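You operate a simulated robot arm through the tools that you are given. There is no shell and no other tool. Be economical: measure what you need, move in short steps, check, and stop when the job is done.

The job below is to be done with a simulated robot arm. You get a single attempt, and the scene is never put back.

Task
Tighten both fitted nuts about a quarter turn with the small socket.
Fine: board knob on first, off again after both; socket back in its slot. Set down upright: small socket.
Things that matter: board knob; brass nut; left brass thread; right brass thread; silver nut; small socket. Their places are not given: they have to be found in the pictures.

It is judged by the outcome, as a careful person would: the job done as asked, and still so three seconds after it is handed in. It fails if anything else is knocked over, pushed out of place, dropped, spilled or broken.

Robot
A 6-joint arm with a two-finger parallel gripper, fixed in place. Base frame: the origin is at the foot of the arm, x ahead of it, y to its left, z up; the work surface is at about z = 853. Units: mm, rad, N and s.
With the tool pointing down near the work surface it reaches from about 260 to 680 mm from the base axis. Its first joint turns from -1.152 to 1.152 rad. Payload 2.9 kg.
The TCP is the grasp point between the finger pads, 30 mm short of the fingertips. In the tool frame z runs along the fingers and y along their closing line. The gripper opens to 110 mm. The fingers are 20 mm wide and 10 mm thick; the gripper's body (48 by 112 mm) begins 55 mm behind the TCP.
Orientation is told as [roll, pitch, yaw] about the base's x, y, z axes, in that order, counted from this pose: with the fingers straight down and closing along the base's y, the tool's x points along the base's -x, its y along +y and its z along -z.

Tools
- The arm moves only by the tool nudge_tool. Its argument "moves" is text: rows parted by semicolons, each of 7 numbers parted by spaces: the turn, a rotation vector about the base's x, y, z in rad, then the shift along the base's x, y, z in cm, then the finger opening in cm, from 0 to 11. In form: ax ay az dx dy dz hand; .... A call has 1 to 20 rows; each row shifts and turns the commanded pose from where the row before left it. Rows are played at 5 a second. More than 50 mm and 0.15 rad between two rows, or a gripper value outside its range, and nothing of the call is played. A pose out of reach is approached as far as the arm can. The call stops where the force on the tool passes 40 N (or 10 N more than at its start, if that is more) or the arm is blocked; 0.2 s more then pass. Each finger travels about 108 mm/s and halts on what it meets, pressing with about 43 N; the grip force reading is that of the motor and also rises with nothing between the fingers. The clock runs only during rows and for 0.2 s after the last one: add rows that do not move to give the fingers time. It gives the time, the measured TCP pose, the force on the tool (base axes), the opening and the grip force at its end, in the units of the frame above (readings bear some noise), with the torque about the TCP (base axes, N m) and any sound that the robot's microphone picked up, and new pictures: "show" is both (left out), scene, wrist or none.
- Cameras (640 x 400 px; columns grow to the right, rows downward): "scene" is fixed at [72.1, 425.3, 1397.9]; the picture's right is [-0.82, -0.57, 0.00], its down [-0.26, 0.37, -0.89] and it looks along [0.51, -0.73, -0.45] (base axes); focal length 343 px, centre (320, 200). "wrist" rides on the gripper at [72, 17, -103] in the tool frame; the picture's right is [-0.23, 0.97, 0.00], its down [-0.76, -0.18, -0.62] and it looks along [-0.61, -0.14, 0.78] (tool axes); focal length 222 px, centre (320, 200).
- probe_pixels(camera, pixels): for up to 12 pixels [column, row] of the newest picture of that camera ("zoom" is the newest enlarged one), the place [x, y, z] in the base frame of the surface seen there, good to about 2 mm. The clock stands still meanwhile.
- inspect(camera, box): a new picture of the part [left, top, right, bottom] of that camera's present view, enlarged. The clock stands still meanwhile.
- sign_off(): hands the job in; it is judged then, once.

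Work in short steps. Measure before you move; look again where a grasp or a placing could have gone wrong, and mend it. You have 80 turns and 200 pictures in all, those below and enlarged ones among them. Open the gripper and draw the arm clear of the work before you hand the job in, unless the task says otherwise; then end with one line.

The tools are called as name(argument=value, ...) on one line, values as JSON. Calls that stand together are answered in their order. nudge_tool: Moves the arm, as the interface text tells. Its arguments: {"type":"object","properties":{"moves":{"type":"string"},"show":{"type":"string","enum":["both","scene","wrist","none"]}},"required":["moves"]} The other tools are called the same way: probe_pixels (camera, pixels) gives the place of the surface under pixels of a picture; inspect (camera, box) takes an enlarged picture of a part of a camera's view; sign_off () hands the job in.

At the start:

```text
time: 0.0
position: [458.1, -59.3, 1204.4]
tcp_rot: [0.002, 0.0, 0.001]
wrist_force: [-0.4, -0.1, 0.7]
moment: [0.0, -0.03, 0.01]
finger_gap: 109.9
grasp_force: 0.0
```

scene: 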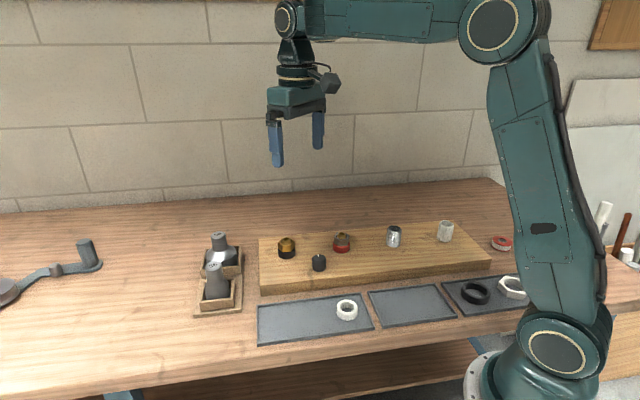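
wrist: 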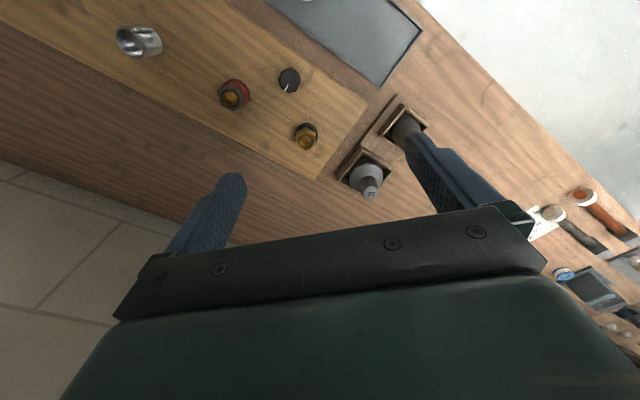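

The board shows several studs (287,247), (342,242), (394,236), (445,231), a knob at (319,262), and two sockets in a rack near (217,265). I enlarge both parts.

inspect(camera="scene", box=[180, 210, 340, 310])

inspect(camera="scene", box=[320, 200, 480, 300])

inspect(camera="wrist", box=[200, 50, 440, 200])

```text
4.00 times, centred on (260, 260) of scene
```

zoom: 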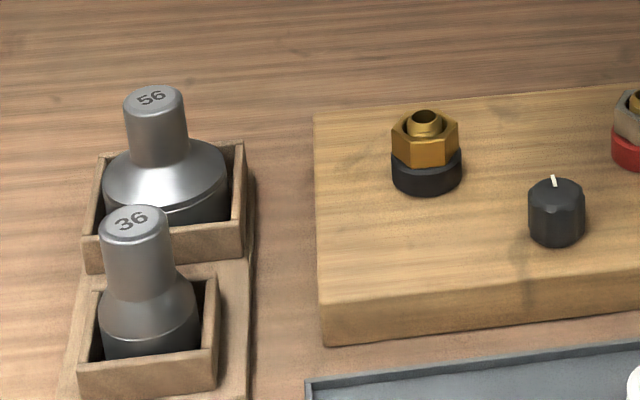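

```text
4.00 times, centred on (400, 250) of scene
```

zoom: 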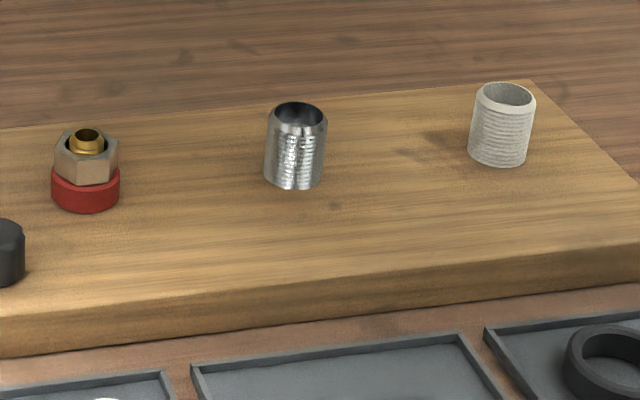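

```text
2.67 times, centred on (320, 125) of wrist
```

zoom: 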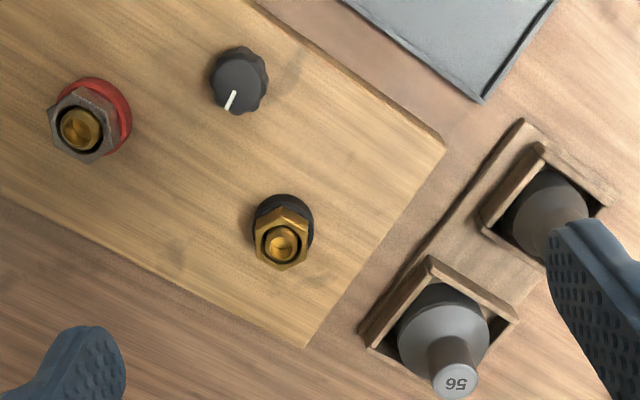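

Next, I probe positions of the sockets, nuts and knob in the scene view.

probe_pixels(camera="scene", pixels=[[213, 265], [215, 290], [217, 236], [287, 240], [287, 251], [341, 236], [342, 248], [319, 257], [318, 268], [270, 265], [210, 308], [300, 270]])

inspect(camera="scene", box=[270, 225, 350, 275])

inspect(camera="wrist", box=[210, 60, 322, 130])

```text
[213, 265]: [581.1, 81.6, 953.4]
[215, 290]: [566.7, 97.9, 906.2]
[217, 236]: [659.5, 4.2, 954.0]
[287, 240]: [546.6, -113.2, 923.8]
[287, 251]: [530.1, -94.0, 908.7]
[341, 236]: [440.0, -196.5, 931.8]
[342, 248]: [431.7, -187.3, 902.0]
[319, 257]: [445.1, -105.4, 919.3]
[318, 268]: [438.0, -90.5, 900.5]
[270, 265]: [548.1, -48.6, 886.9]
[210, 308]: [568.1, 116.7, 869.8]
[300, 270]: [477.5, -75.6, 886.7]
```

```text
8.00 times, centred on (310, 250) of scene
```

zoom: 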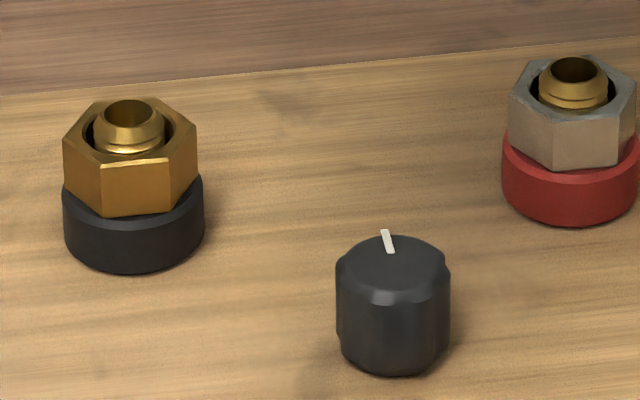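

```text
5.71 times, centred on (266, 95) of wrist
```

zoom: 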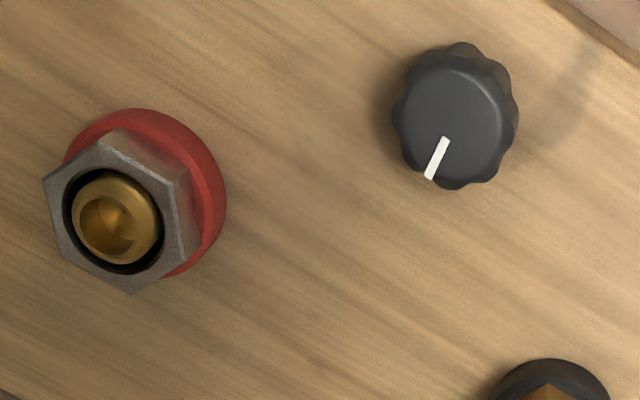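

The knob is black with a white pointer; the "36" socket is the smaller. I move above the knob for a clear wrist view of it and the two nuts.

nudge_tool(moves="0 0 0 -0.5 -1.5 -4 11;0 0 0 -0.5 -1.5 -4 11;0 0 0 -0.5 -1.5 -3 11;0 0 0 0 0 0 11", show="wrist")

inspect(camera="wrist", box=[220, 40, 420, 165])

```text
time: 1.0
position: [442.4, -103.0, 1093.8]
tcp_rot: [0.0, 0.0, 0.0]
wrist_force: [0.2, -0.3, -0.7]
moment: [0.01, -0.01, 0.01]
finger_gap: 109.9
grasp_force: 0.0
```

wrist: 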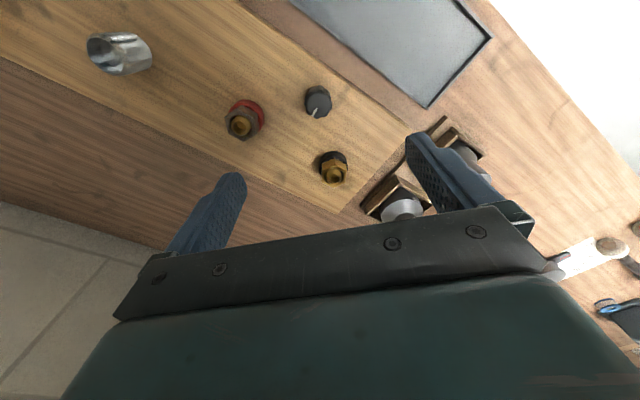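

```text
3.20 times, centred on (320, 102) of wrist
```

zoom: 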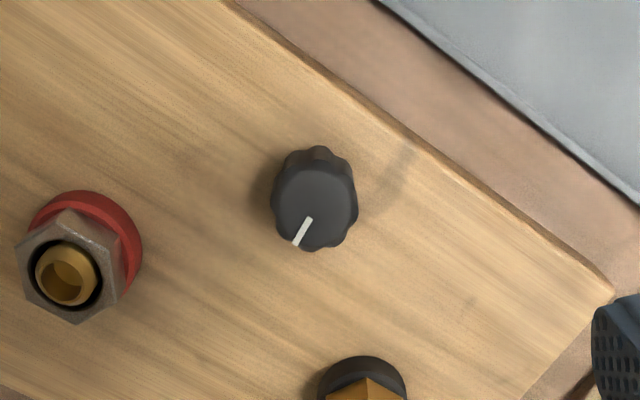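

From this enlarged view, I probe the knob face and pointer, the nut corners and the board edge.

probe_pixels(camera="zoom", pixels=[[312, 195], [308, 219], [295, 244], [282, 195], [350, 195], [318, 160], [70, 213], [115, 243], [67, 275], [35, 240], [300, 58], [600, 282]])

inspect(camera="wrist", box=[216, 90, 376, 190])

```text
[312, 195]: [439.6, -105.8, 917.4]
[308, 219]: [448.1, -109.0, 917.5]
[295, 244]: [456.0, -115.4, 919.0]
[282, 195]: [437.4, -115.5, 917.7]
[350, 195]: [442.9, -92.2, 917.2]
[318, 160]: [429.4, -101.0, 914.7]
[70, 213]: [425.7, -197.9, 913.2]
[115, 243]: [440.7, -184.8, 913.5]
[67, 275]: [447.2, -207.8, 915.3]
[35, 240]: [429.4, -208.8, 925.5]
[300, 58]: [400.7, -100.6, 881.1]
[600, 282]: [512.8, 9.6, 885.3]
```

```text
4.00 times, centred on (296, 140) of wrist
```

zoom: 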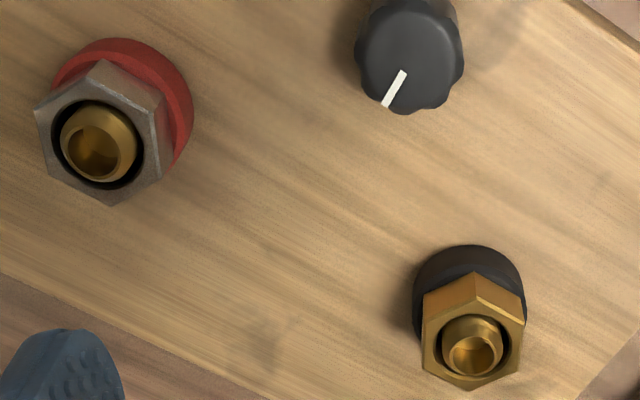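

The knob is centred near (441,-104), top at 917, on a board at 886, with its pointer square away from the front edge. I come down over it turned +0.75 rad to leave room for a clockwise turn, with the fingers part open.

nudge_tool(moves="0 0 0.15 -0.1 -0.1 -3 6;0 0 0.15 0 0 -3 6;0 0 0.15 0 0 -3 6;0 0 0.15 0 0 -3 6;0 0 0.15 0 0 -1.5 6;0 0 0 0 0 0 6", show="both")

```text
time: 2.4
position: [441.5, -104.9, 958.7]
tcp_rot: [0.0, -0.001, 0.753]
wrist_force: [-0.8, 0.2, -1.0]
moment: [0.01, -0.02, 0.03]
finger_gap: 60.3
grasp_force: 0.1
```

scene: 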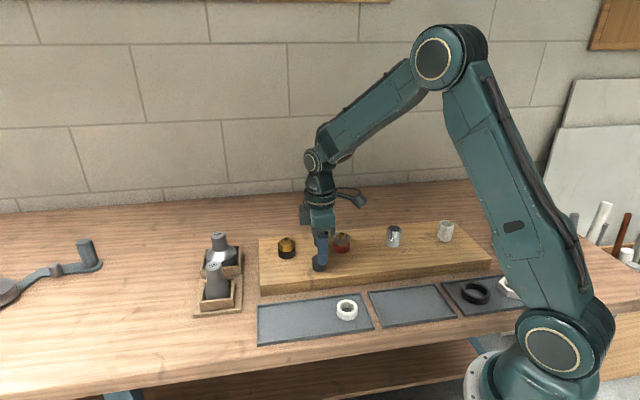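
wrist: 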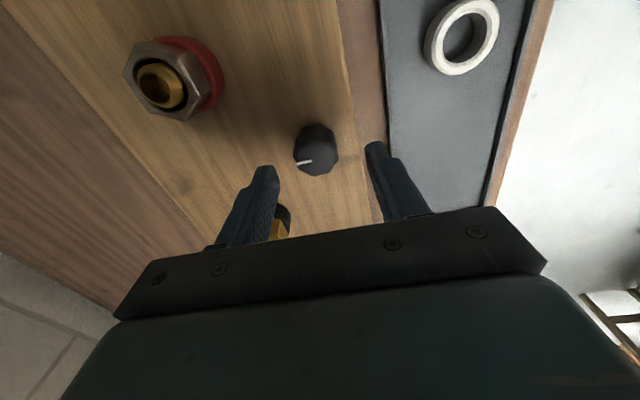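

The knob at (317,150) sits between the fingers with clear space on both sides. I lower 36 mm and close.

nudge_tool(moves="0 0 0 0 0 -2 6;0 0 0 0 0 -1.6 6;0 0 0 0 0 0 6;0 0 0 0 0 0 2;0 0 0 0 0 0 2;0 0 0 0 0 0 2", show="wrist")

```text
time: 3.8
position: [443.8, -107.2, 923.2]
tcp_rot: [-0.006, -0.002, 0.746]
wrist_force: [21.9, -27.5, -10.6]
moment: [0.23, 0.52, -0.05]
finger_gap: 31.9
grasp_force: 44.9
```

wrist: 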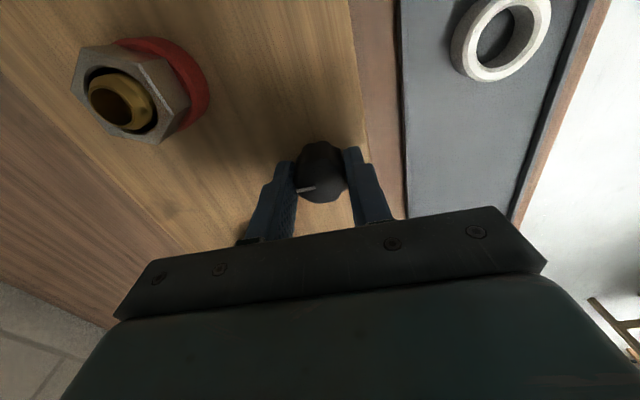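

The fingers grip at 31.9 mm, but the side force shows the knob centre sits about 3.5 mm further toward (+x,-y). I shift the commanded pose to relieve it.

nudge_tool(moves="0 0 0 0.25 -0.27 0 2;0 0 0 0 0 0 2", show="none")

inspect(camera="wrist", box=[256, 110, 384, 230])

```text
time: 4.4
position: [443.8, -107.5, 922.8]
tcp_rot: [0.001, 0.0, 0.75]
wrist_force: [3.9, -13.4, 1.1]
moment: [-0.45, -0.75, -0.02]
finger_gap: 32.1
grasp_force: 45.0
```

```text
3.33 times, centred on (320, 170) of wrist
```

zoom: 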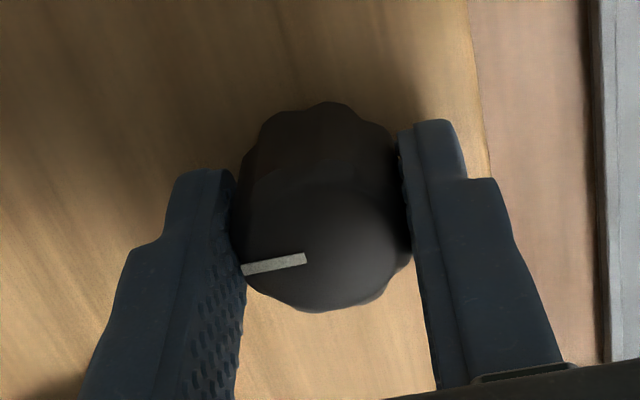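

The grip is square on the knob. I turn it clockwise a little and read the torque and any sound.

nudge_tool(moves="0 0 -0.1 0 0 0 2;0 0 -0.1 0 0 0 2;0 0 -0.1 0 0 0 2;0 0 0 0 0 0 2", show="none")

inspect(camera="wrist", box=[256, 110, 384, 230])

```text
time: 5.4
position: [444.2, -106.9, 922.5]
tcp_rot: [0.002, 0.001, 0.449]
wrist_force: [-3.3, -4.1, 11.6]
moment: [0.12, -0.02, -0.03]
finger_gap: 32.0
grasp_force: 45.5
```

```text
3.33 times, centred on (320, 170) of wrist
```

zoom: 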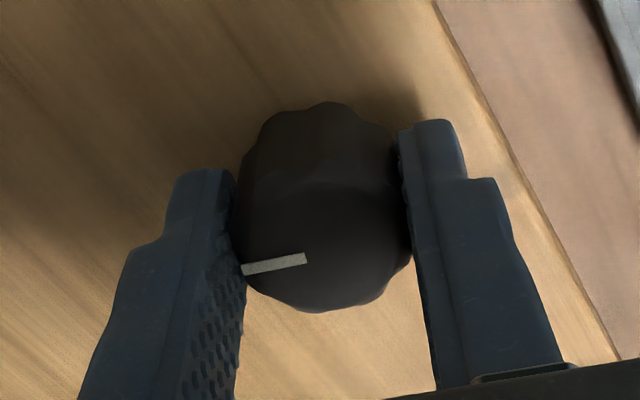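

The knob turns with the fingers and little resistance, so I continue clockwise toward a quarter turn or a stop.

nudge_tool(moves="0 0 -0.1 0 0 0 2;0 0 -0.1 0 0 0 2;0 0 -0.1 0 0 0 2;0 0 -0.1 0 0 0 2;0 0 -0.1 0 0 0 2;0 0 -0.1 0 0 0 2;0 0 0 0 0 0 2", show="none")

inspect(camera="wrist", box=[256, 110, 384, 230])

```text
time: 7.0
position: [444.2, -105.2, 923.7]
tcp_rot: [0.001, 0.003, -0.149]
wrist_force: [-10.6, 20.2, 20.4]
moment: [0.17, 0.11, 0.05]
finger_gap: 32.1
grasp_force: 44.7
```

```text
3.33 times, centred on (320, 170) of wrist
```

zoom: 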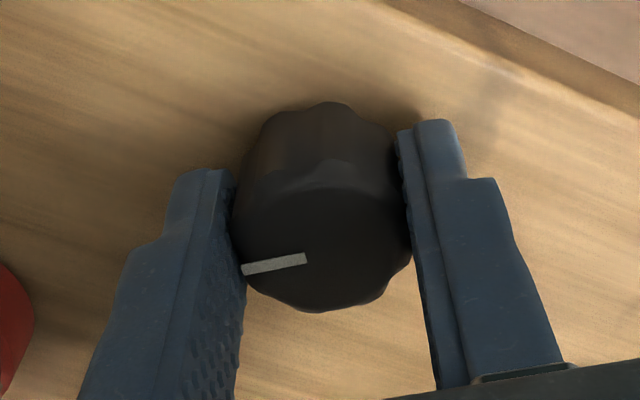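

No stop and no sound after 0.9 rad; the side force suggests the knob's true axis is near y=-105. I recentre slightly and carry on turning.

nudge_tool(moves="0 0 0 -0.1 0.2 0.1 2;0 0 -0.1 0 0 0 2;0 0 -0.1 0 0 0 2;0 0 -0.1 0 0 0 2;0 0 -0.1 0 0 0 2;0 0 -0.1 0 0 0 2;0 0 -0.1 0 0 0 2;0 0 -0.07 0 0 0 2;0 0 0 0 0 0 2", show="scene")

inspect(camera="wrist", box=[256, 110, 384, 230])

```text
time: 9.0
position: [444.4, -104.9, 922.5]
tcp_rot: [0.0, 0.001, -0.818]
wrist_force: [15.3, 10.5, -22.5]
moment: [0.12, 0.0, 0.75]
finger_gap: 31.9
grasp_force: 44.6
```

scene: 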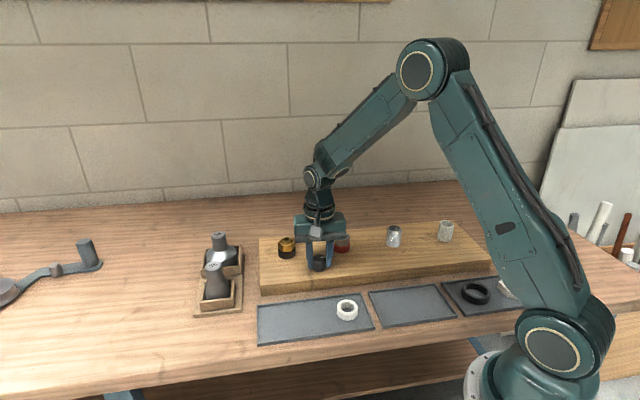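

```text
3.33 times, centred on (320, 170) of wrist
```

zoom: 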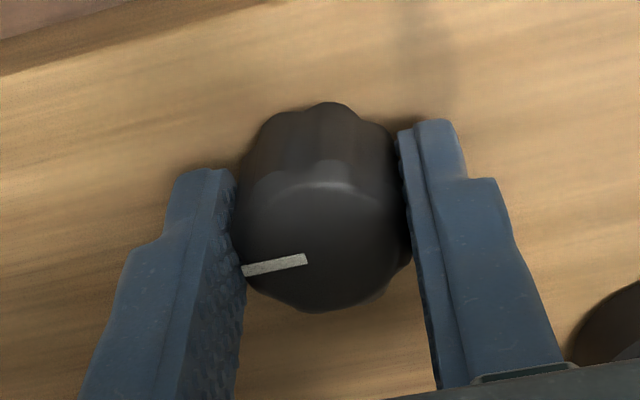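

The torque jumped to 0.75 N m at about 90°, so the knob has met its stop. I open the fingers, rise and check the pointer.

nudge_tool(moves="0 0 0 0 0 0 6;0 0 0 0 0 0 6;0 0 0 0 0 2 6;0 0 0 0 0 4 6;0 0 0.1 0 0 4 6;0 0 0.1 0 0 4 6;0 0 0 0 0 0 6", show="scene")

inspect(camera="wrist", box=[220, 60, 420, 200])

inspect(camera="scene", box=[270, 225, 350, 275])

```text
time: 10.6
position: [443.9, -105.4, 1064.9]
tcp_rot: [0.0, -0.001, -0.619]
wrist_force: [0.2, 0.8, 0.5]
moment: [0.01, -0.02, -0.02]
finger_gap: 60.0
grasp_force: 0.1
```

scene: 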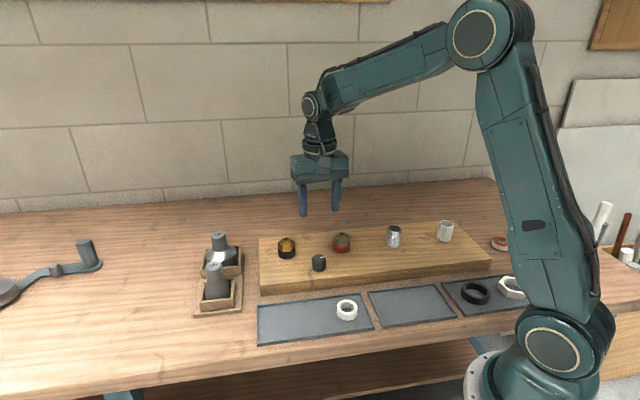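

```text
2.86 times, centred on (320, 130) of wrist
```

zoom: 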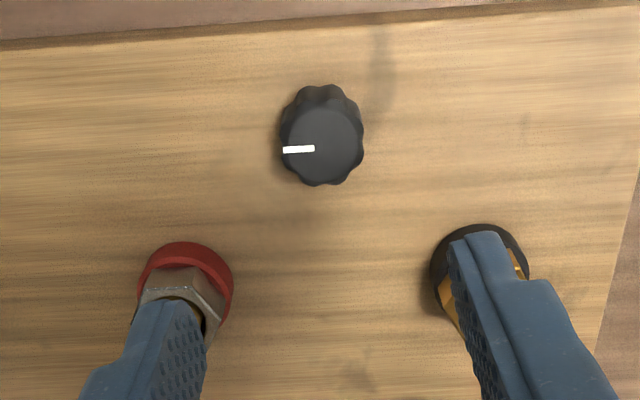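

```text
8.00 times, centred on (310, 250) of scene
```

zoom: 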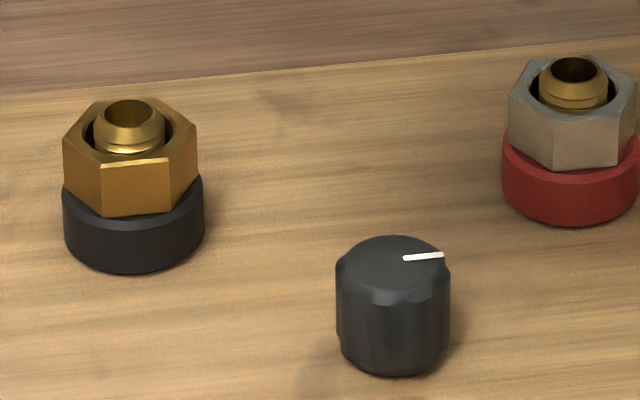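

The pointer now lies along the board, a clear quarter turn on. Next I go above the small "36" socket near (578,85) for a close look.

nudge_tool(moves="0 0 0.12 2.1 3.2 1 6;0 0 0.1 2.1 3.2 0 6;0 0 0.1 2.1 3.2 0 6;0 0 0.1 2.1 3.2 0 6;0 0 0.1 2.1 3.1 0 6;0 0 0.1 2.1 3.1 0 6;0 0 0 0 0 0 7", show="wrist")

inspect(camera="wrist", box=[240, 90, 400, 190])

```text
time: 12.2
position: [571.2, 84.0, 1073.5]
tcp_rot: [0.0, 0.0, 0.002]
wrist_force: [-0.7, -0.5, -0.2]
moment: [-0.01, -0.03, 0.01]
finger_gap: 69.9
grasp_force: 0.1
```

wrist: 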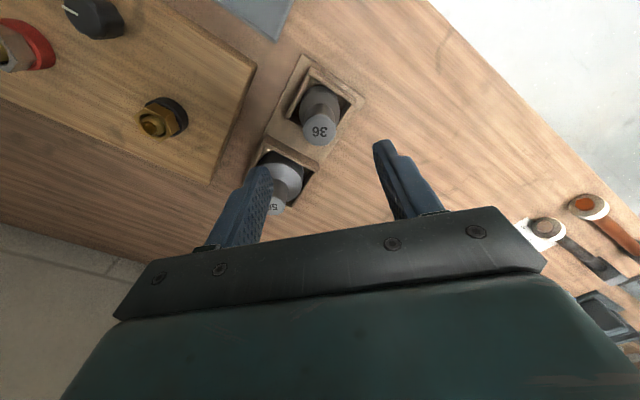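

```text
4.00 times, centred on (320, 140) of wrist
```

zoom: 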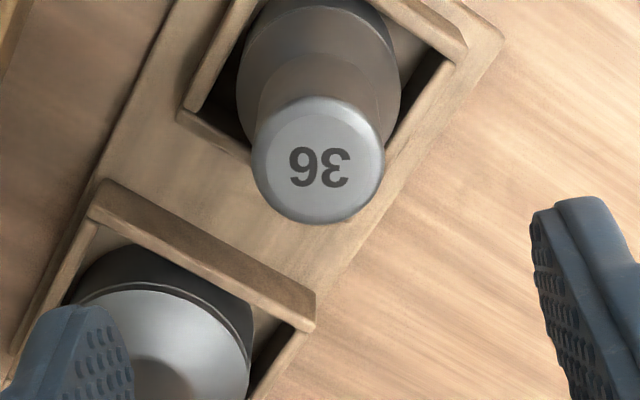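

The "36" socket stands at (319,130) with its shank up. I probe its top face, rim, and the rack, plus the other socket and the brass nut.

probe_pixels(camera="zoom", pixels=[[319, 162], [262, 160], [376, 160], [319, 112], [319, 210], [242, 80], [395, 80], [225, 120], [440, 30], [300, 310], [150, 340], [195, 105]])

inspect(camera="wrist", box=[120, 80, 216, 140])

```text
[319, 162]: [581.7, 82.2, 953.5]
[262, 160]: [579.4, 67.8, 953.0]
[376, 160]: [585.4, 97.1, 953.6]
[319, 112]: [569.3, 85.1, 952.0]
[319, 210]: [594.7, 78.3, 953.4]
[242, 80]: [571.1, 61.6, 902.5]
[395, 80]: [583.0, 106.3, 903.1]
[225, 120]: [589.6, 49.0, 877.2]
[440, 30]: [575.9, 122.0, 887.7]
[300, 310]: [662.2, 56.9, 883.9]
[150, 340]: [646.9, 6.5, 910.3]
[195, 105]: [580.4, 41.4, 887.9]
```

```text
6.67 times, centred on (168, 110) of wrist
```

zoom: 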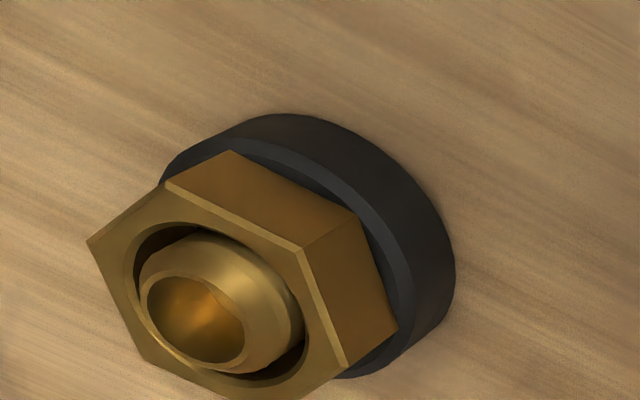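

The socket axis is (582,82), shank 31 mm wide, top at 953. I probe the brass nut's corners from this enlarged view before grasping.

probe_pixels(camera="zoom", pixels=[[90, 242], [167, 187], [300, 250], [344, 364], [150, 362], [194, 320], [232, 153], [355, 212], [396, 326], [215, 228], [240, 360], [140, 300]])

```text
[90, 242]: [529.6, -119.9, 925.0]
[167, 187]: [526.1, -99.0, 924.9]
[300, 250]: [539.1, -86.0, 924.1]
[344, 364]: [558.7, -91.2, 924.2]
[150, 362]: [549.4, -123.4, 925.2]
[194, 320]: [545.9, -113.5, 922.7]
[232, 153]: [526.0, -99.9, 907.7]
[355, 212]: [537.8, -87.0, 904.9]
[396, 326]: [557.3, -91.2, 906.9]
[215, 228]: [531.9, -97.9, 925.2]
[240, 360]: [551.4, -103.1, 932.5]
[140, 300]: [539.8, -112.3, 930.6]
```

The brass nut centre comes out at (544,-105), top 925, corners at about 45° mod 60°. Now I lower over the socket shank, fingers either side in y, to TCP z 946.

nudge_tool(moves="0 0 0 1.1 -0.2 -3 7;0 0 0 0 0 -4 7;0 0 0 0 0 -3.5 7;0 0 0 0 0 -2.3 7;0 0 0 0 0 0 7", show="both")

```text
time: 13.4
position: [580.0, 81.5, 945.1]
tcp_rot: [0.0, 0.0, 0.001]
wrist_force: [-0.9, -0.1, -0.1]
moment: [0.01, 0.0, 0.02]
finger_gap: 70.0
grasp_force: 0.1
```

scene: 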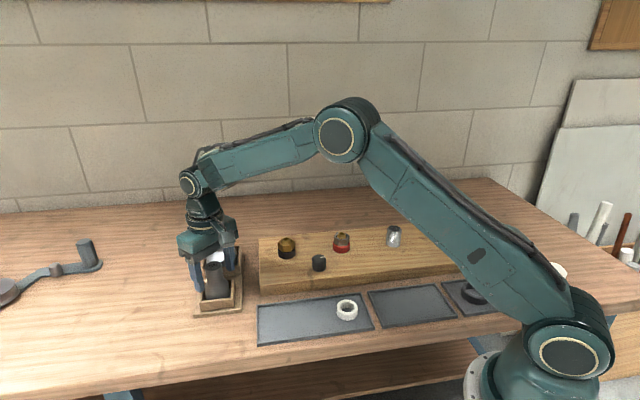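
wrist: 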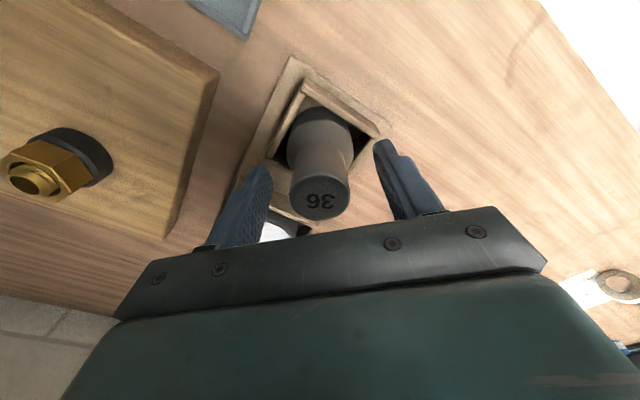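

The shank is between the fingers at (320,190). I trim x by 2 mm and close on it.

nudge_tool(moves="0 0 0 0.15 0.05 0 6;0 0 0 0 0 0 2;0 0 0 0 0 0 2;0 0 0 0 0 0 2", show="wrist")

```text
time: 14.4
position: [582.0, 82.7, 945.6]
tcp_rot: [0.0, 0.0, -0.001]
wrist_force: [-0.1, -1.5, 0.3]
moment: [-0.02, -0.06, -0.02]
finger_gap: 33.2
grasp_force: 42.9
```

wrist: 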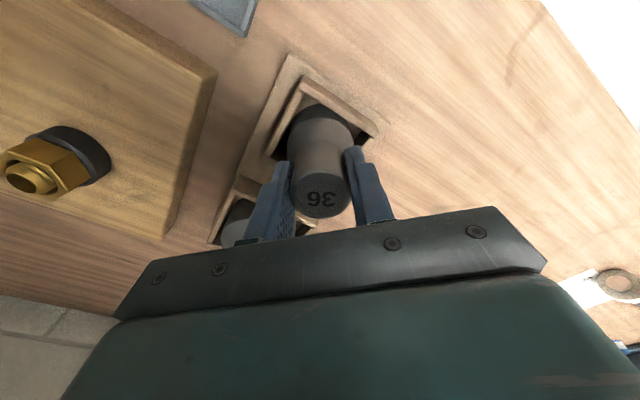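

Held at 33.2 mm with balanced force; slot pose is (582,82.5,945.6). I lift straight up 12 cm.

nudge_tool(moves="0 0 0 0 0 1 2;0 0 0 0 0 2 2;0 0 0 0 0 3 2;0 0 0 0 0 3 2;0 0 0 0 0 3 2;0 0 0 0 0 0 2", show="both")

inspect(camera="scene", box=[140, 180, 300, 320])

```text
time: 15.8
position: [583.1, 81.8, 1066.4]
tcp_rot: [0.001, 0.001, 0.001]
wrist_force: [-0.1, -0.3, -2.1]
moment: [0.03, 0.03, -0.01]
finger_gap: 33.5
grasp_force: 43.2
```

scene: 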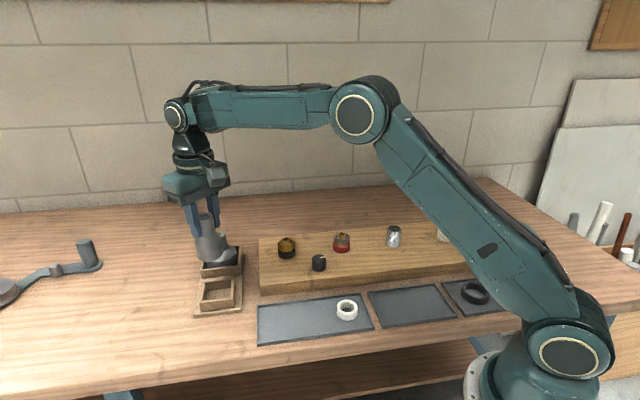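
wrist: 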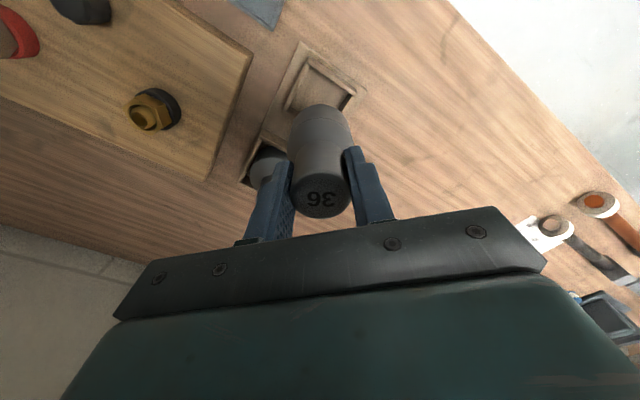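

```text
2.86 times, centred on (220, 250) of scene
```

zoom: 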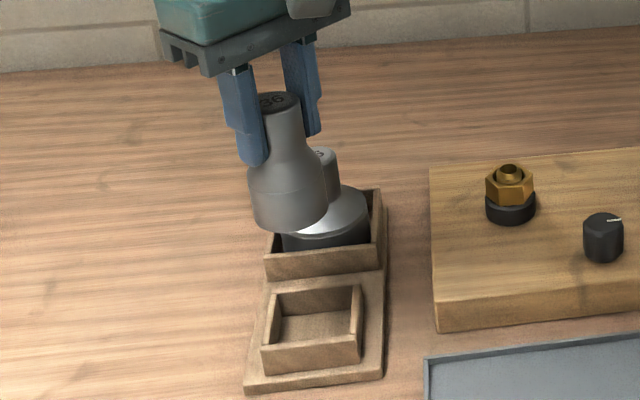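

The socket came out straight and the slot is empty. I probe the socket's bottom edge and the slot floor.

probe_pixels(camera="zoom", pixels=[[290, 222], [300, 218], [265, 217], [310, 330], [290, 335], [272, 292], [352, 285], [355, 345], [268, 358]])

```text
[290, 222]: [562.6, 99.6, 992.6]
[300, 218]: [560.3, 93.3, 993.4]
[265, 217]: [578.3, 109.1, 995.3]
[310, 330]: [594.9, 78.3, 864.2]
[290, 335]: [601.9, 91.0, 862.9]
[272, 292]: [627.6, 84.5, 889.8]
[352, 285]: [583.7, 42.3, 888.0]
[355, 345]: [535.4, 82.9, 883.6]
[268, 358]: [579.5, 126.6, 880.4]
```

Socket bottom is 82 mm below the TCP. I carry it over the brass nut at (544,-105) while turning to yaw +0.75.

nudge_tool(moves="0 0 0.12 -0.6 -3.1 0 2;0 0 0.12 -0.6 -3.1 0 2;0 0 0.13 -0.7 -3.1 0 2;0 0 0.13 -0.7 -3.1 0 2;0 0 0.13 -0.7 -3.1 0 2;0 0 0.12 -0.6 -3.2 0 2;0 0 0 0 0 -2 2;0 0 0 0 0 -2 2;0 0 0 0 0 0 2", show="both")

inspect(camera="scene", box=[220, 180, 364, 270])

```text
time: 17.8
position: [542.2, -104.9, 1024.7]
tcp_rot: [0.001, 0.002, 0.751]
wrist_force: [0.3, -0.4, -1.8]
moment: [0.02, 0.01, 0.01]
finger_gap: 33.5
grasp_force: 43.2
```

scene: 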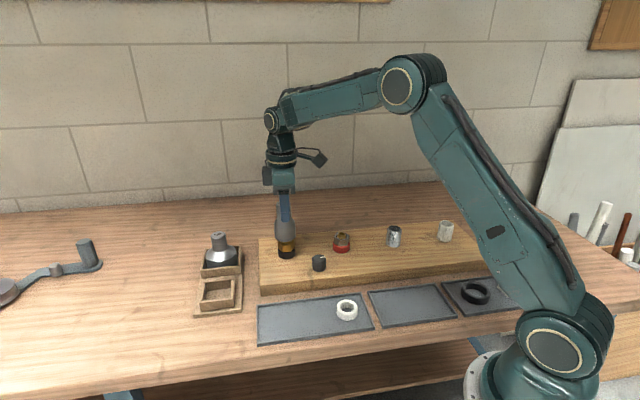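
wrist: 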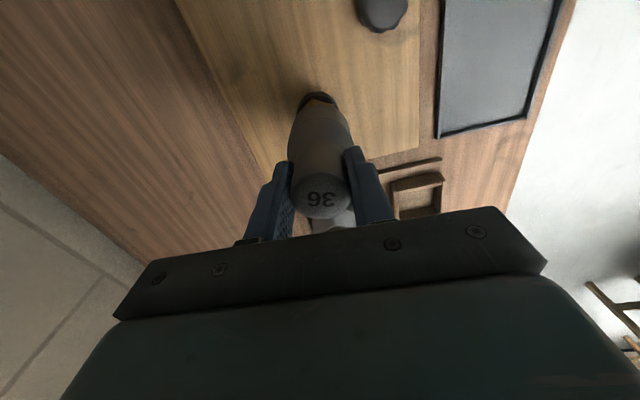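

```text
4.44 times, centred on (292, 225) of scene
```

zoom: 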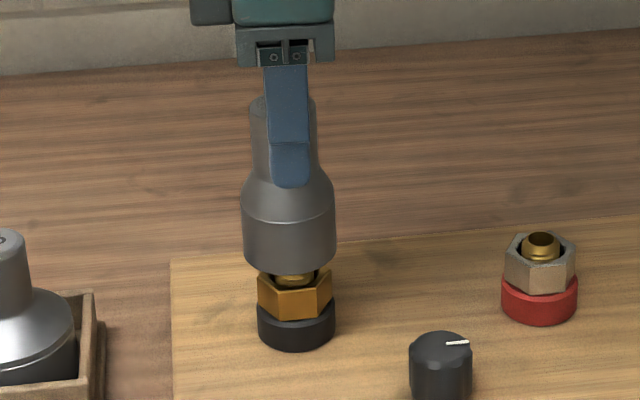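

The socket hangs centred above the brass nut. I trim 1 mm and lower slowly to feel whether it goes on or rests on top.

nudge_tool(moves="0 0 0 0.1 -0.05 -1 2;0 0 0 0 0 -0.5 2;0 0 0 0 0 -0.3 2;0 0 0 0 0 -0.2 2;0 0 0 0 0 -0.2 2;0 0 0 0 0 -0.1 2;0 0 0 0 0 0 2", show="scene")

inspect(camera="scene", box=[252, 205, 332, 265])

```text
time: 19.4
position: [544.2, -104.4, 1006.5]
tcp_rot: [-0.007, -0.005, 0.752]
wrist_force: [-0.4, 5.3, 33.4]
moment: [0.13, -0.21, 0.01]
finger_gap: 33.6
grasp_force: 43.5
```

scene: 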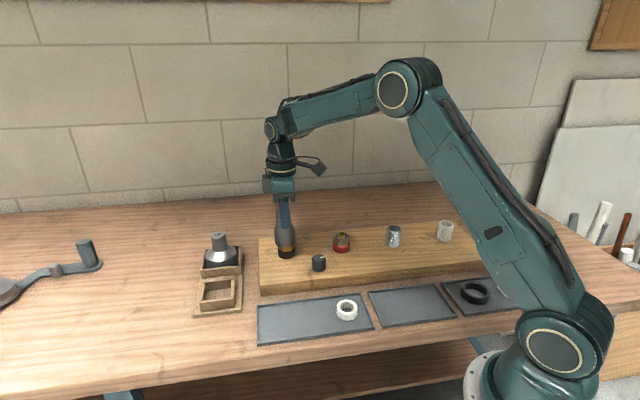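

```text
6.67 times, centred on (292, 235) of scene
```

zoom: 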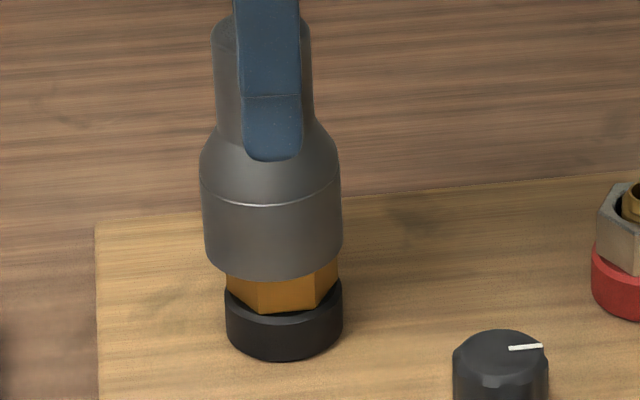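

It rests on the nut top at 1006.5, not engaged. The rack is set at 44°, so the hex is likely about 17° off; I lift a little, turn +0.3 rad and lower again.

nudge_tool(moves="0 0 0 0 0 0.6 2;0 0 0.15 0 0 0 2;0 0 0.15 0 0 0 2;0 0 0 0 0 -0.4 2;0 0 0 0 0 -0.2 2;0 0 0 0 0 0 2", show="none")

```text
time: 20.8
position: [543.1, -105.0, 1005.6]
tcp_rot: [-0.005, -0.002, 1.051]
wrist_force: [-7.9, 0.9, 31.4]
moment: [-0.17, 0.41, -0.04]
finger_gap: 33.5
grasp_force: 42.6
```

Still resting on top at 1005.6. I try the other candidate, yaw about 0.53.

nudge_tool(moves="0 0 0 0 0 0.6 2;0 0 -0.15 0 0 0 2;0 0 -0.15 0 0 0 2;0 0 -0.15 0 0 0 2;0 0 -0.07 0 0 0 2;0 0 0 0 0 -0.4 2;0 0 0 0 0 -0.2 2;0 0 0 0 0 0 2", show="none")

```text
time: 22.6
position: [545.7, -103.9, 1005.5]
tcp_rot: [-0.004, -0.002, 0.529]
wrist_force: [-3.2, 0.2, 22.7]
moment: [-0.28, 0.05, -0.08]
finger_gap: 33.5
grasp_force: 43.6
```

Not engaged either. I ease the load to about 12 N and sweep slowly clockwise (the tightening way), watching height and torque for the drop-on.

nudge_tool(moves="0 0 0 0 0 0.1 2;0 0 -0.05 0 0 0 2;0 0 -0.05 0 0 0 2;0 0 -0.05 0 0 0 2;0 0 -0.05 0 0 0 2;0 0 0 0 0 0 2", show="none")

```text
time: 24.0
position: [544.9, -104.8, 1004.7]
tcp_rot: [-0.002, -0.002, 0.329]
wrist_force: [6.9, 5.7, 18.4]
moment: [0.26, -1.02, 0.21]
finger_gap: 33.5
grasp_force: 43.2
```

Torque rose to 0.21 N m and z dipped to 1004.7, which may be the start of engagement. I press down 3 mm to see.

nudge_tool(moves="0 0 0 0 0 -0.1 2;0 0 0 0 0 -0.1 2;0 0 0 0 0 -0.1 2;0 0 0 0 0 0 2", show="none")

```text
time: 25.0
position: [543.8, -104.6, 1004.6]
tcp_rot: [-0.005, -0.005, 0.331]
wrist_force: [-0.6, 5.2, 33.3]
moment: [-0.07, -0.12, -0.02]
finger_gap: 33.8
grasp_force: 43.3
```

Still on top, and the contact height has crept from 1006.5 to 1004.6, so I check the pictures for slip in the grip and for alignment.

inspect(camera="scene", box=[252, 205, 332, 265])

inspect(camera="wrist", box=[250, 80, 390, 230])

```text
6.67 times, centred on (292, 235) of scene
```

zoom: 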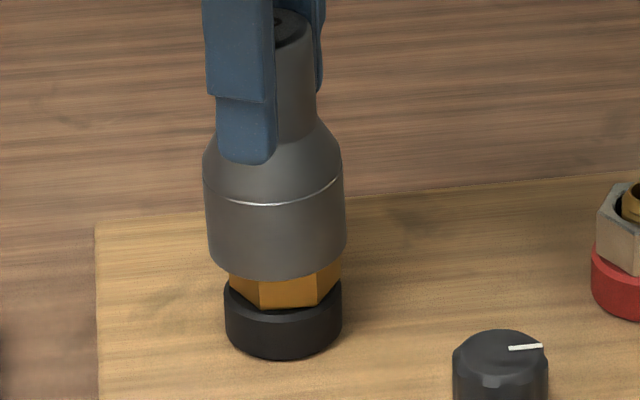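

```text
2.67 times, centred on (320, 155) of wrist
```

zoom: 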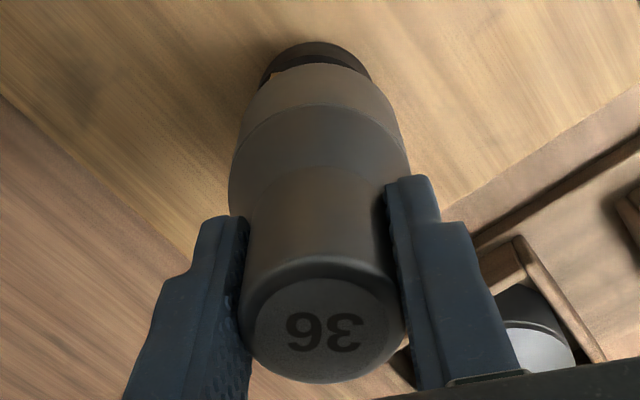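

The socket silhouette looks slightly left of the collar. I probe points on the socket body and on the collar to compare their axes.

probe_pixels(camera="zoom", pixels=[[320, 340], [322, 330]])

inspect(camera="scene", box=[252, 205, 332, 265])

probe_pixels(camera="zoom", pixels=[[240, 240], [258, 240], [276, 240], [294, 240], [312, 240], [247, 325], [265, 328], [283, 330], [301, 328], [319, 325], [283, 295], [330, 285]])

```text
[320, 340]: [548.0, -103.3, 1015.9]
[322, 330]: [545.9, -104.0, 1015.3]
```

```text
6.67 times, centred on (292, 235) of scene
```

zoom: 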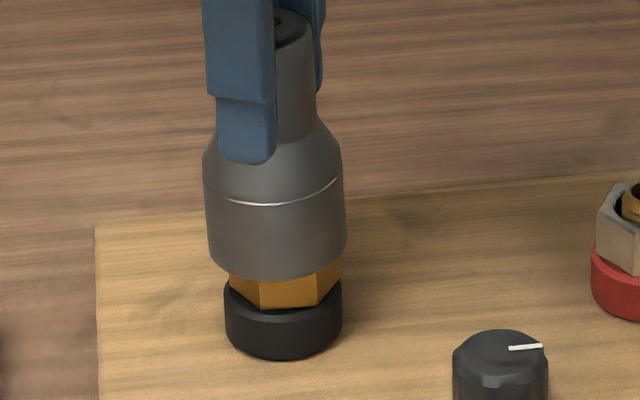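

```text
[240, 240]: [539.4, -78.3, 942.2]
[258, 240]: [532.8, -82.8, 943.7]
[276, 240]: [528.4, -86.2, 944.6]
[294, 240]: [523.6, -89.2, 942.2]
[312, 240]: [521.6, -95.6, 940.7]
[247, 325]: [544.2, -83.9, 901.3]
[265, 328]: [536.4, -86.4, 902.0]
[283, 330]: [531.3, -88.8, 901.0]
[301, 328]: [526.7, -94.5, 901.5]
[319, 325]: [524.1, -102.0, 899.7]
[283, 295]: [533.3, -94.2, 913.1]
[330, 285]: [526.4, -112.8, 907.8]
```

The socket has slid about 3 mm up in the fingers (top at 1015.5), and the offset looks like 1–2 mm. Rather than guess the hex angle, I lift clear and tilt the socket's mouth toward the scene camera to see it.

nudge_tool(moves="0 0 0 0 0 2 2;0 0 0 0 0 4 2;0 0 0 -1 0 4 2;0.14 0 0 -1 0 4 2;0.14 0 0 -1 0 3 2;0.14 0 0 -1 0 3 2;0.14 0 0 -1 0 0 2;0.14 0 0 0 0 0 2;0.14 0 0 0 0 0 2;0.14 0 0 0 0 0 2;0.14 0 0 0 0 0 2;0 0 0 0 0 0 2", show="scene")

```text
time: 27.6
position: [394.7, -13.7, 1030.3]
tcp_rot: [1.093, -0.297, 0.145]
wrist_force: [0.5, -0.6, -2.6]
moment: [-0.06, 0.0, -0.01]
finger_gap: 33.5
grasp_force: 43.4
out of reach, approached as far as the arm can: row 4, 5, 6, 7, 8, 9, 10, 11
```

scene: 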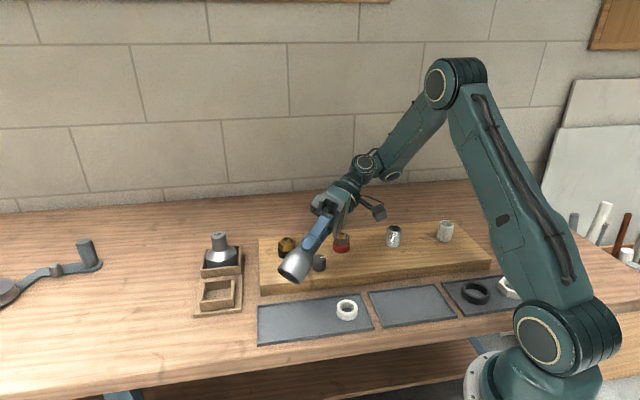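

The arm drifted to a nearest reachable pose, but touches nothing, and the mouth faces the camera at (295,268). I look at it.

inspect(camera="scene", box=[264, 240, 344, 290])

inspect(camera="wrist", box=[220, 60, 420, 240])

```text
8.00 times, centred on (304, 265) of scene
```

zoom: 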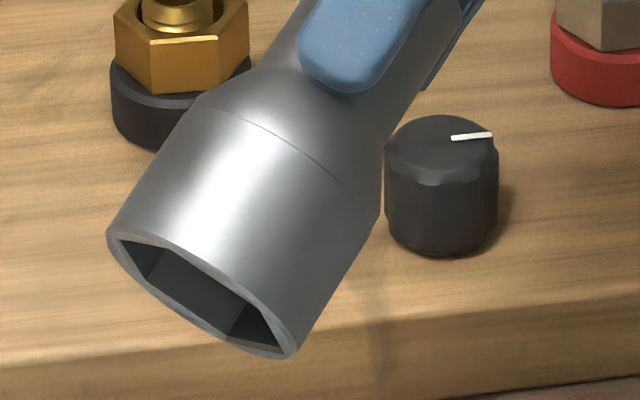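

```text
2.22 times, centred on (320, 150) of wrist
```

zoom: 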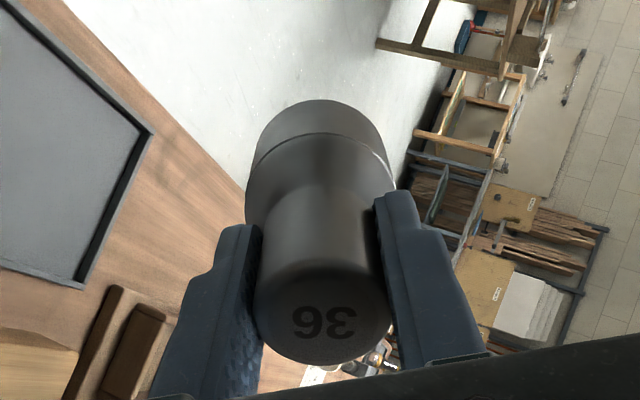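

The mouth is a plain hexagon. I enlarge it further and probe the hex corners.

inspect(camera="scene", box=[274, 264, 306, 286])

```text
16.00 times, centred on (290, 275) of scene
```

zoom: 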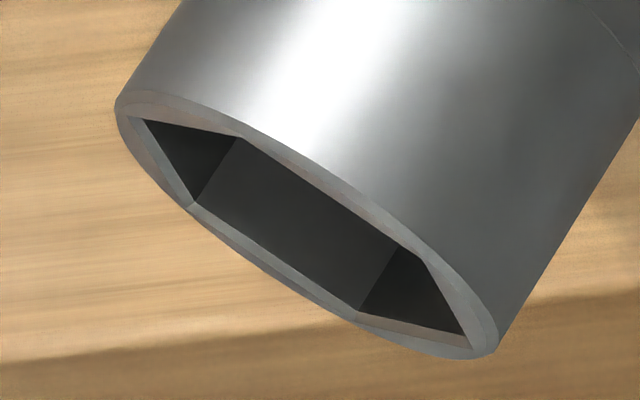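

It is a 6-point hex; from the corner pixels its corners lie at about 32° mod 60 for yaw 0.33, so it matches the nut (44.5°) near yaw 0.55 and the earlier miss was sideways offset. I untilt back upright, with a lower command.

nudge_tool(moves="-0.14 0 0 0 0 0 2;-0.14 0 0 0 0 0 2;-0.14 0 0 0 0 0 2;-0.14 0 0 0 0 0 2;-0.14 0 0 0 0 -2 2;-0.14 0 0 0 0 -2 2;-0.14 0 0 0 0 -2 2;-0.14 0 0 0 0 -2 2;0 0 0 0 0 -2 2;0 0 0 0 0 0 2;0 0 0 0 0 0 2", show="both")

inspect(camera="scene", box=[268, 228, 308, 264])

```text
time: 30.0
position: [394.5, -13.4, 932.4]
tcp_rot: [-0.001, -0.004, 0.33]
wrist_force: [-7.2, -0.7, 31.6]
moment: [0.35, -0.24, 0.06]
finger_gap: 33.6
grasp_force: 42.8
```

scene: 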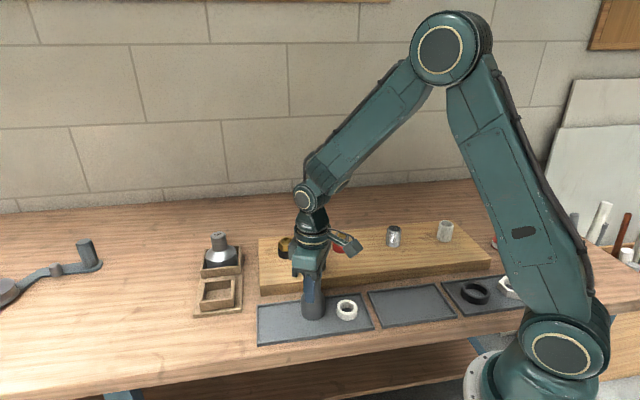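
wrist: 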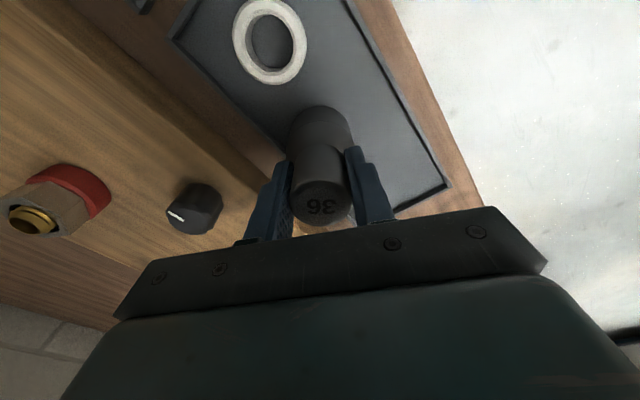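

```text
11.11 times, centred on (288, 246) of scene
```

zoom: 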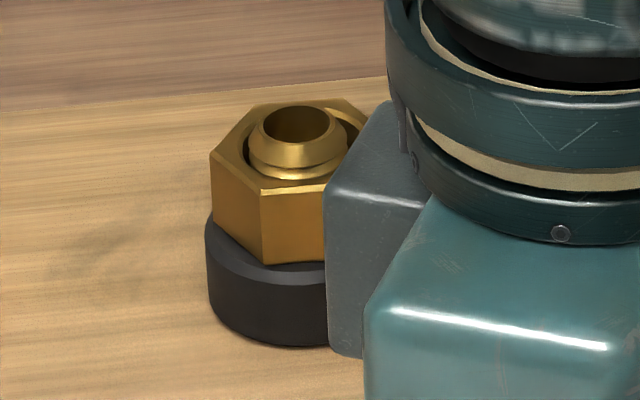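

The command was re-based to the reached pose, so the socket came down gently upright on the empty part of the grey tray, beside the white ring, which was not touched. The brass nut has not turned. I lift straight up and move off so the nut is clear to measure.

nudge_tool(moves="0 0 0 0 0 1 2;0 0 0 0 0 3 2;0 0 0 0 0 4 2;0 0 0 0 0 4 2;0 0 0 0 0 2 2;0 0 0 0 0 0 2", show="scene")

inspect(camera="scene", box=[268, 228, 308, 264])

```text
time: 31.4
position: [396.0, -13.4, 1072.1]
tcp_rot: [0.0, 0.0, 0.328]
wrist_force: [0.8, 0.2, -0.9]
moment: [0.0, -0.01, -0.03]
finger_gap: 33.2
grasp_force: 43.1
```

scene: 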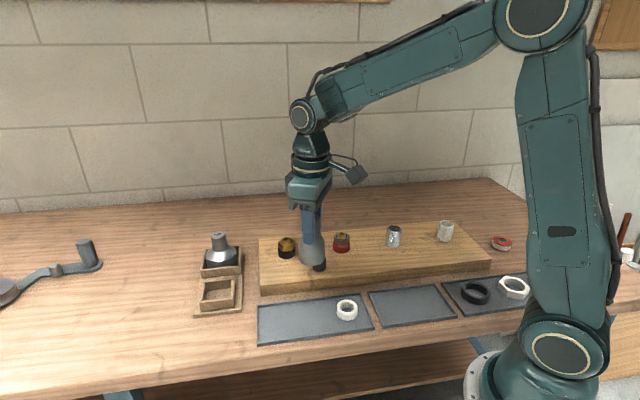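

```text
11.11 times, centred on (288, 246) of scene
```

zoom: 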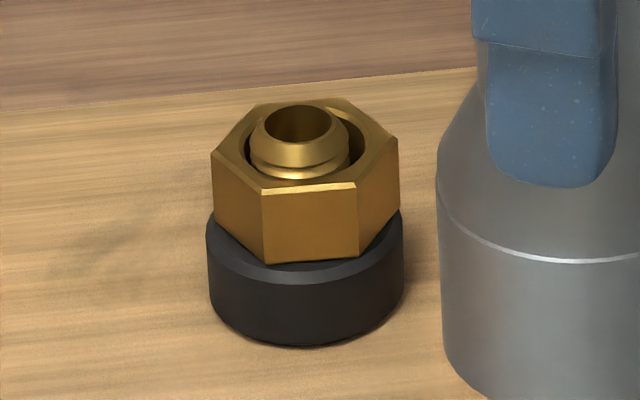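

The nut top centre in full pixels is about (286.6,241). I bring the socket just above it at yaw 0.545 and compare silhouettes before lowering.

nudge_tool(moves="0 0 0.1 2.96 -1.85 0 2;0 0 0.115 2.96 -1.85 0 2;0 0 0 2.96 -1.85 0 2;0 0 0 2.96 -1.85 0 2;0 0 0 2.96 -1.85 0 2;0 0 0 0 0 -3 2;0 0 0 0 0 -2.6 2;0 0 0 0 0 0 2", show="none")

inspect(camera="scene", box=[264, 216, 310, 264])

inspect(camera="wrist", box=[270, 80, 370, 180])

```text
time: 33.2
position: [543.2, -105.6, 1014.1]
tcp_rot: [0.0, 0.0, 0.547]
wrist_force: [0.4, 0.1, -2.9]
moment: [0.02, 0.0, 0.01]
finger_gap: 33.4
grasp_force: 42.9
```

```text
8.33 times, centred on (287, 240) of scene
```

zoom: 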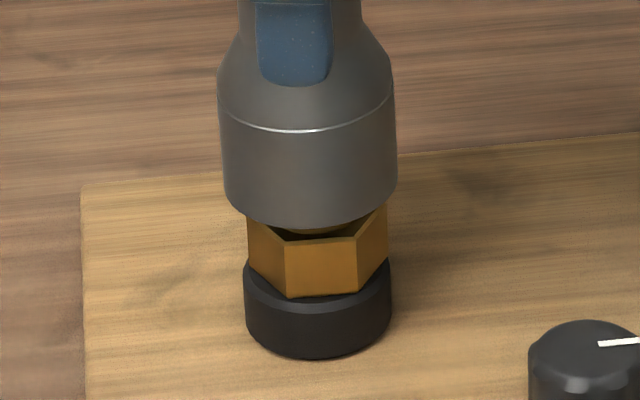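

```text
4.00 times, centred on (320, 130) of wrist
```

zoom: 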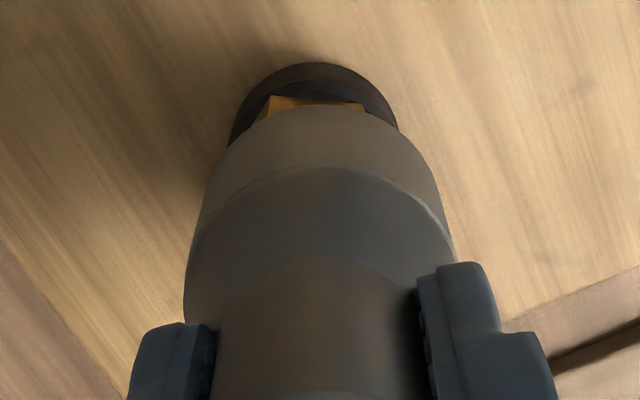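

Scene silhouettes say about 0.5 mm to the right, and the wrist view (collar centre 314 against the tool axis at 320) about 1.2 mm toward -y. I shift (+0.4,-1.1) mm and lower.

nudge_tool(moves="0 0 0 0.04 -0.11 -0.6 2;0 0 0 0 0 -0.3 2;0 0 0 0 0 -0.2 2;0 0 0 0 0 -0.2 2;0 0 0 0 0 -0.1 2;0 0 0 0 0 0 2", show="none")

```text
time: 34.6
position: [543.7, -106.7, 1003.0]
tcp_rot: [-0.003, -0.003, 0.545]
wrist_force: [-5.1, -1.4, 23.8]
moment: [-0.41, 0.03, -0.07]
finger_gap: 33.2
grasp_force: 42.5
```

The force/moment reading puts the contact at about (+15.6,-12.6) from the axis, so the socket must move toward (+x,-y). I lighten the load and slide 1.2 mm that way, then press.

nudge_tool(moves="0 0 0 0 0 0.1 2;0 0 0 0.04 -0.04 0 2;0 0 0 0.04 -0.04 0 2;0 0 0 0 0 -0.15 2;0 0 0 0 0 0 2", show="none")

```text
time: 35.8
position: [544.7, -107.4, 1003.0]
tcp_rot: [-0.003, -0.003, 0.546]
wrist_force: [-5.7, 3.3, 32.9]
moment: [-0.06, 0.03, -0.02]
finger_gap: 33.5
grasp_force: 42.9
```

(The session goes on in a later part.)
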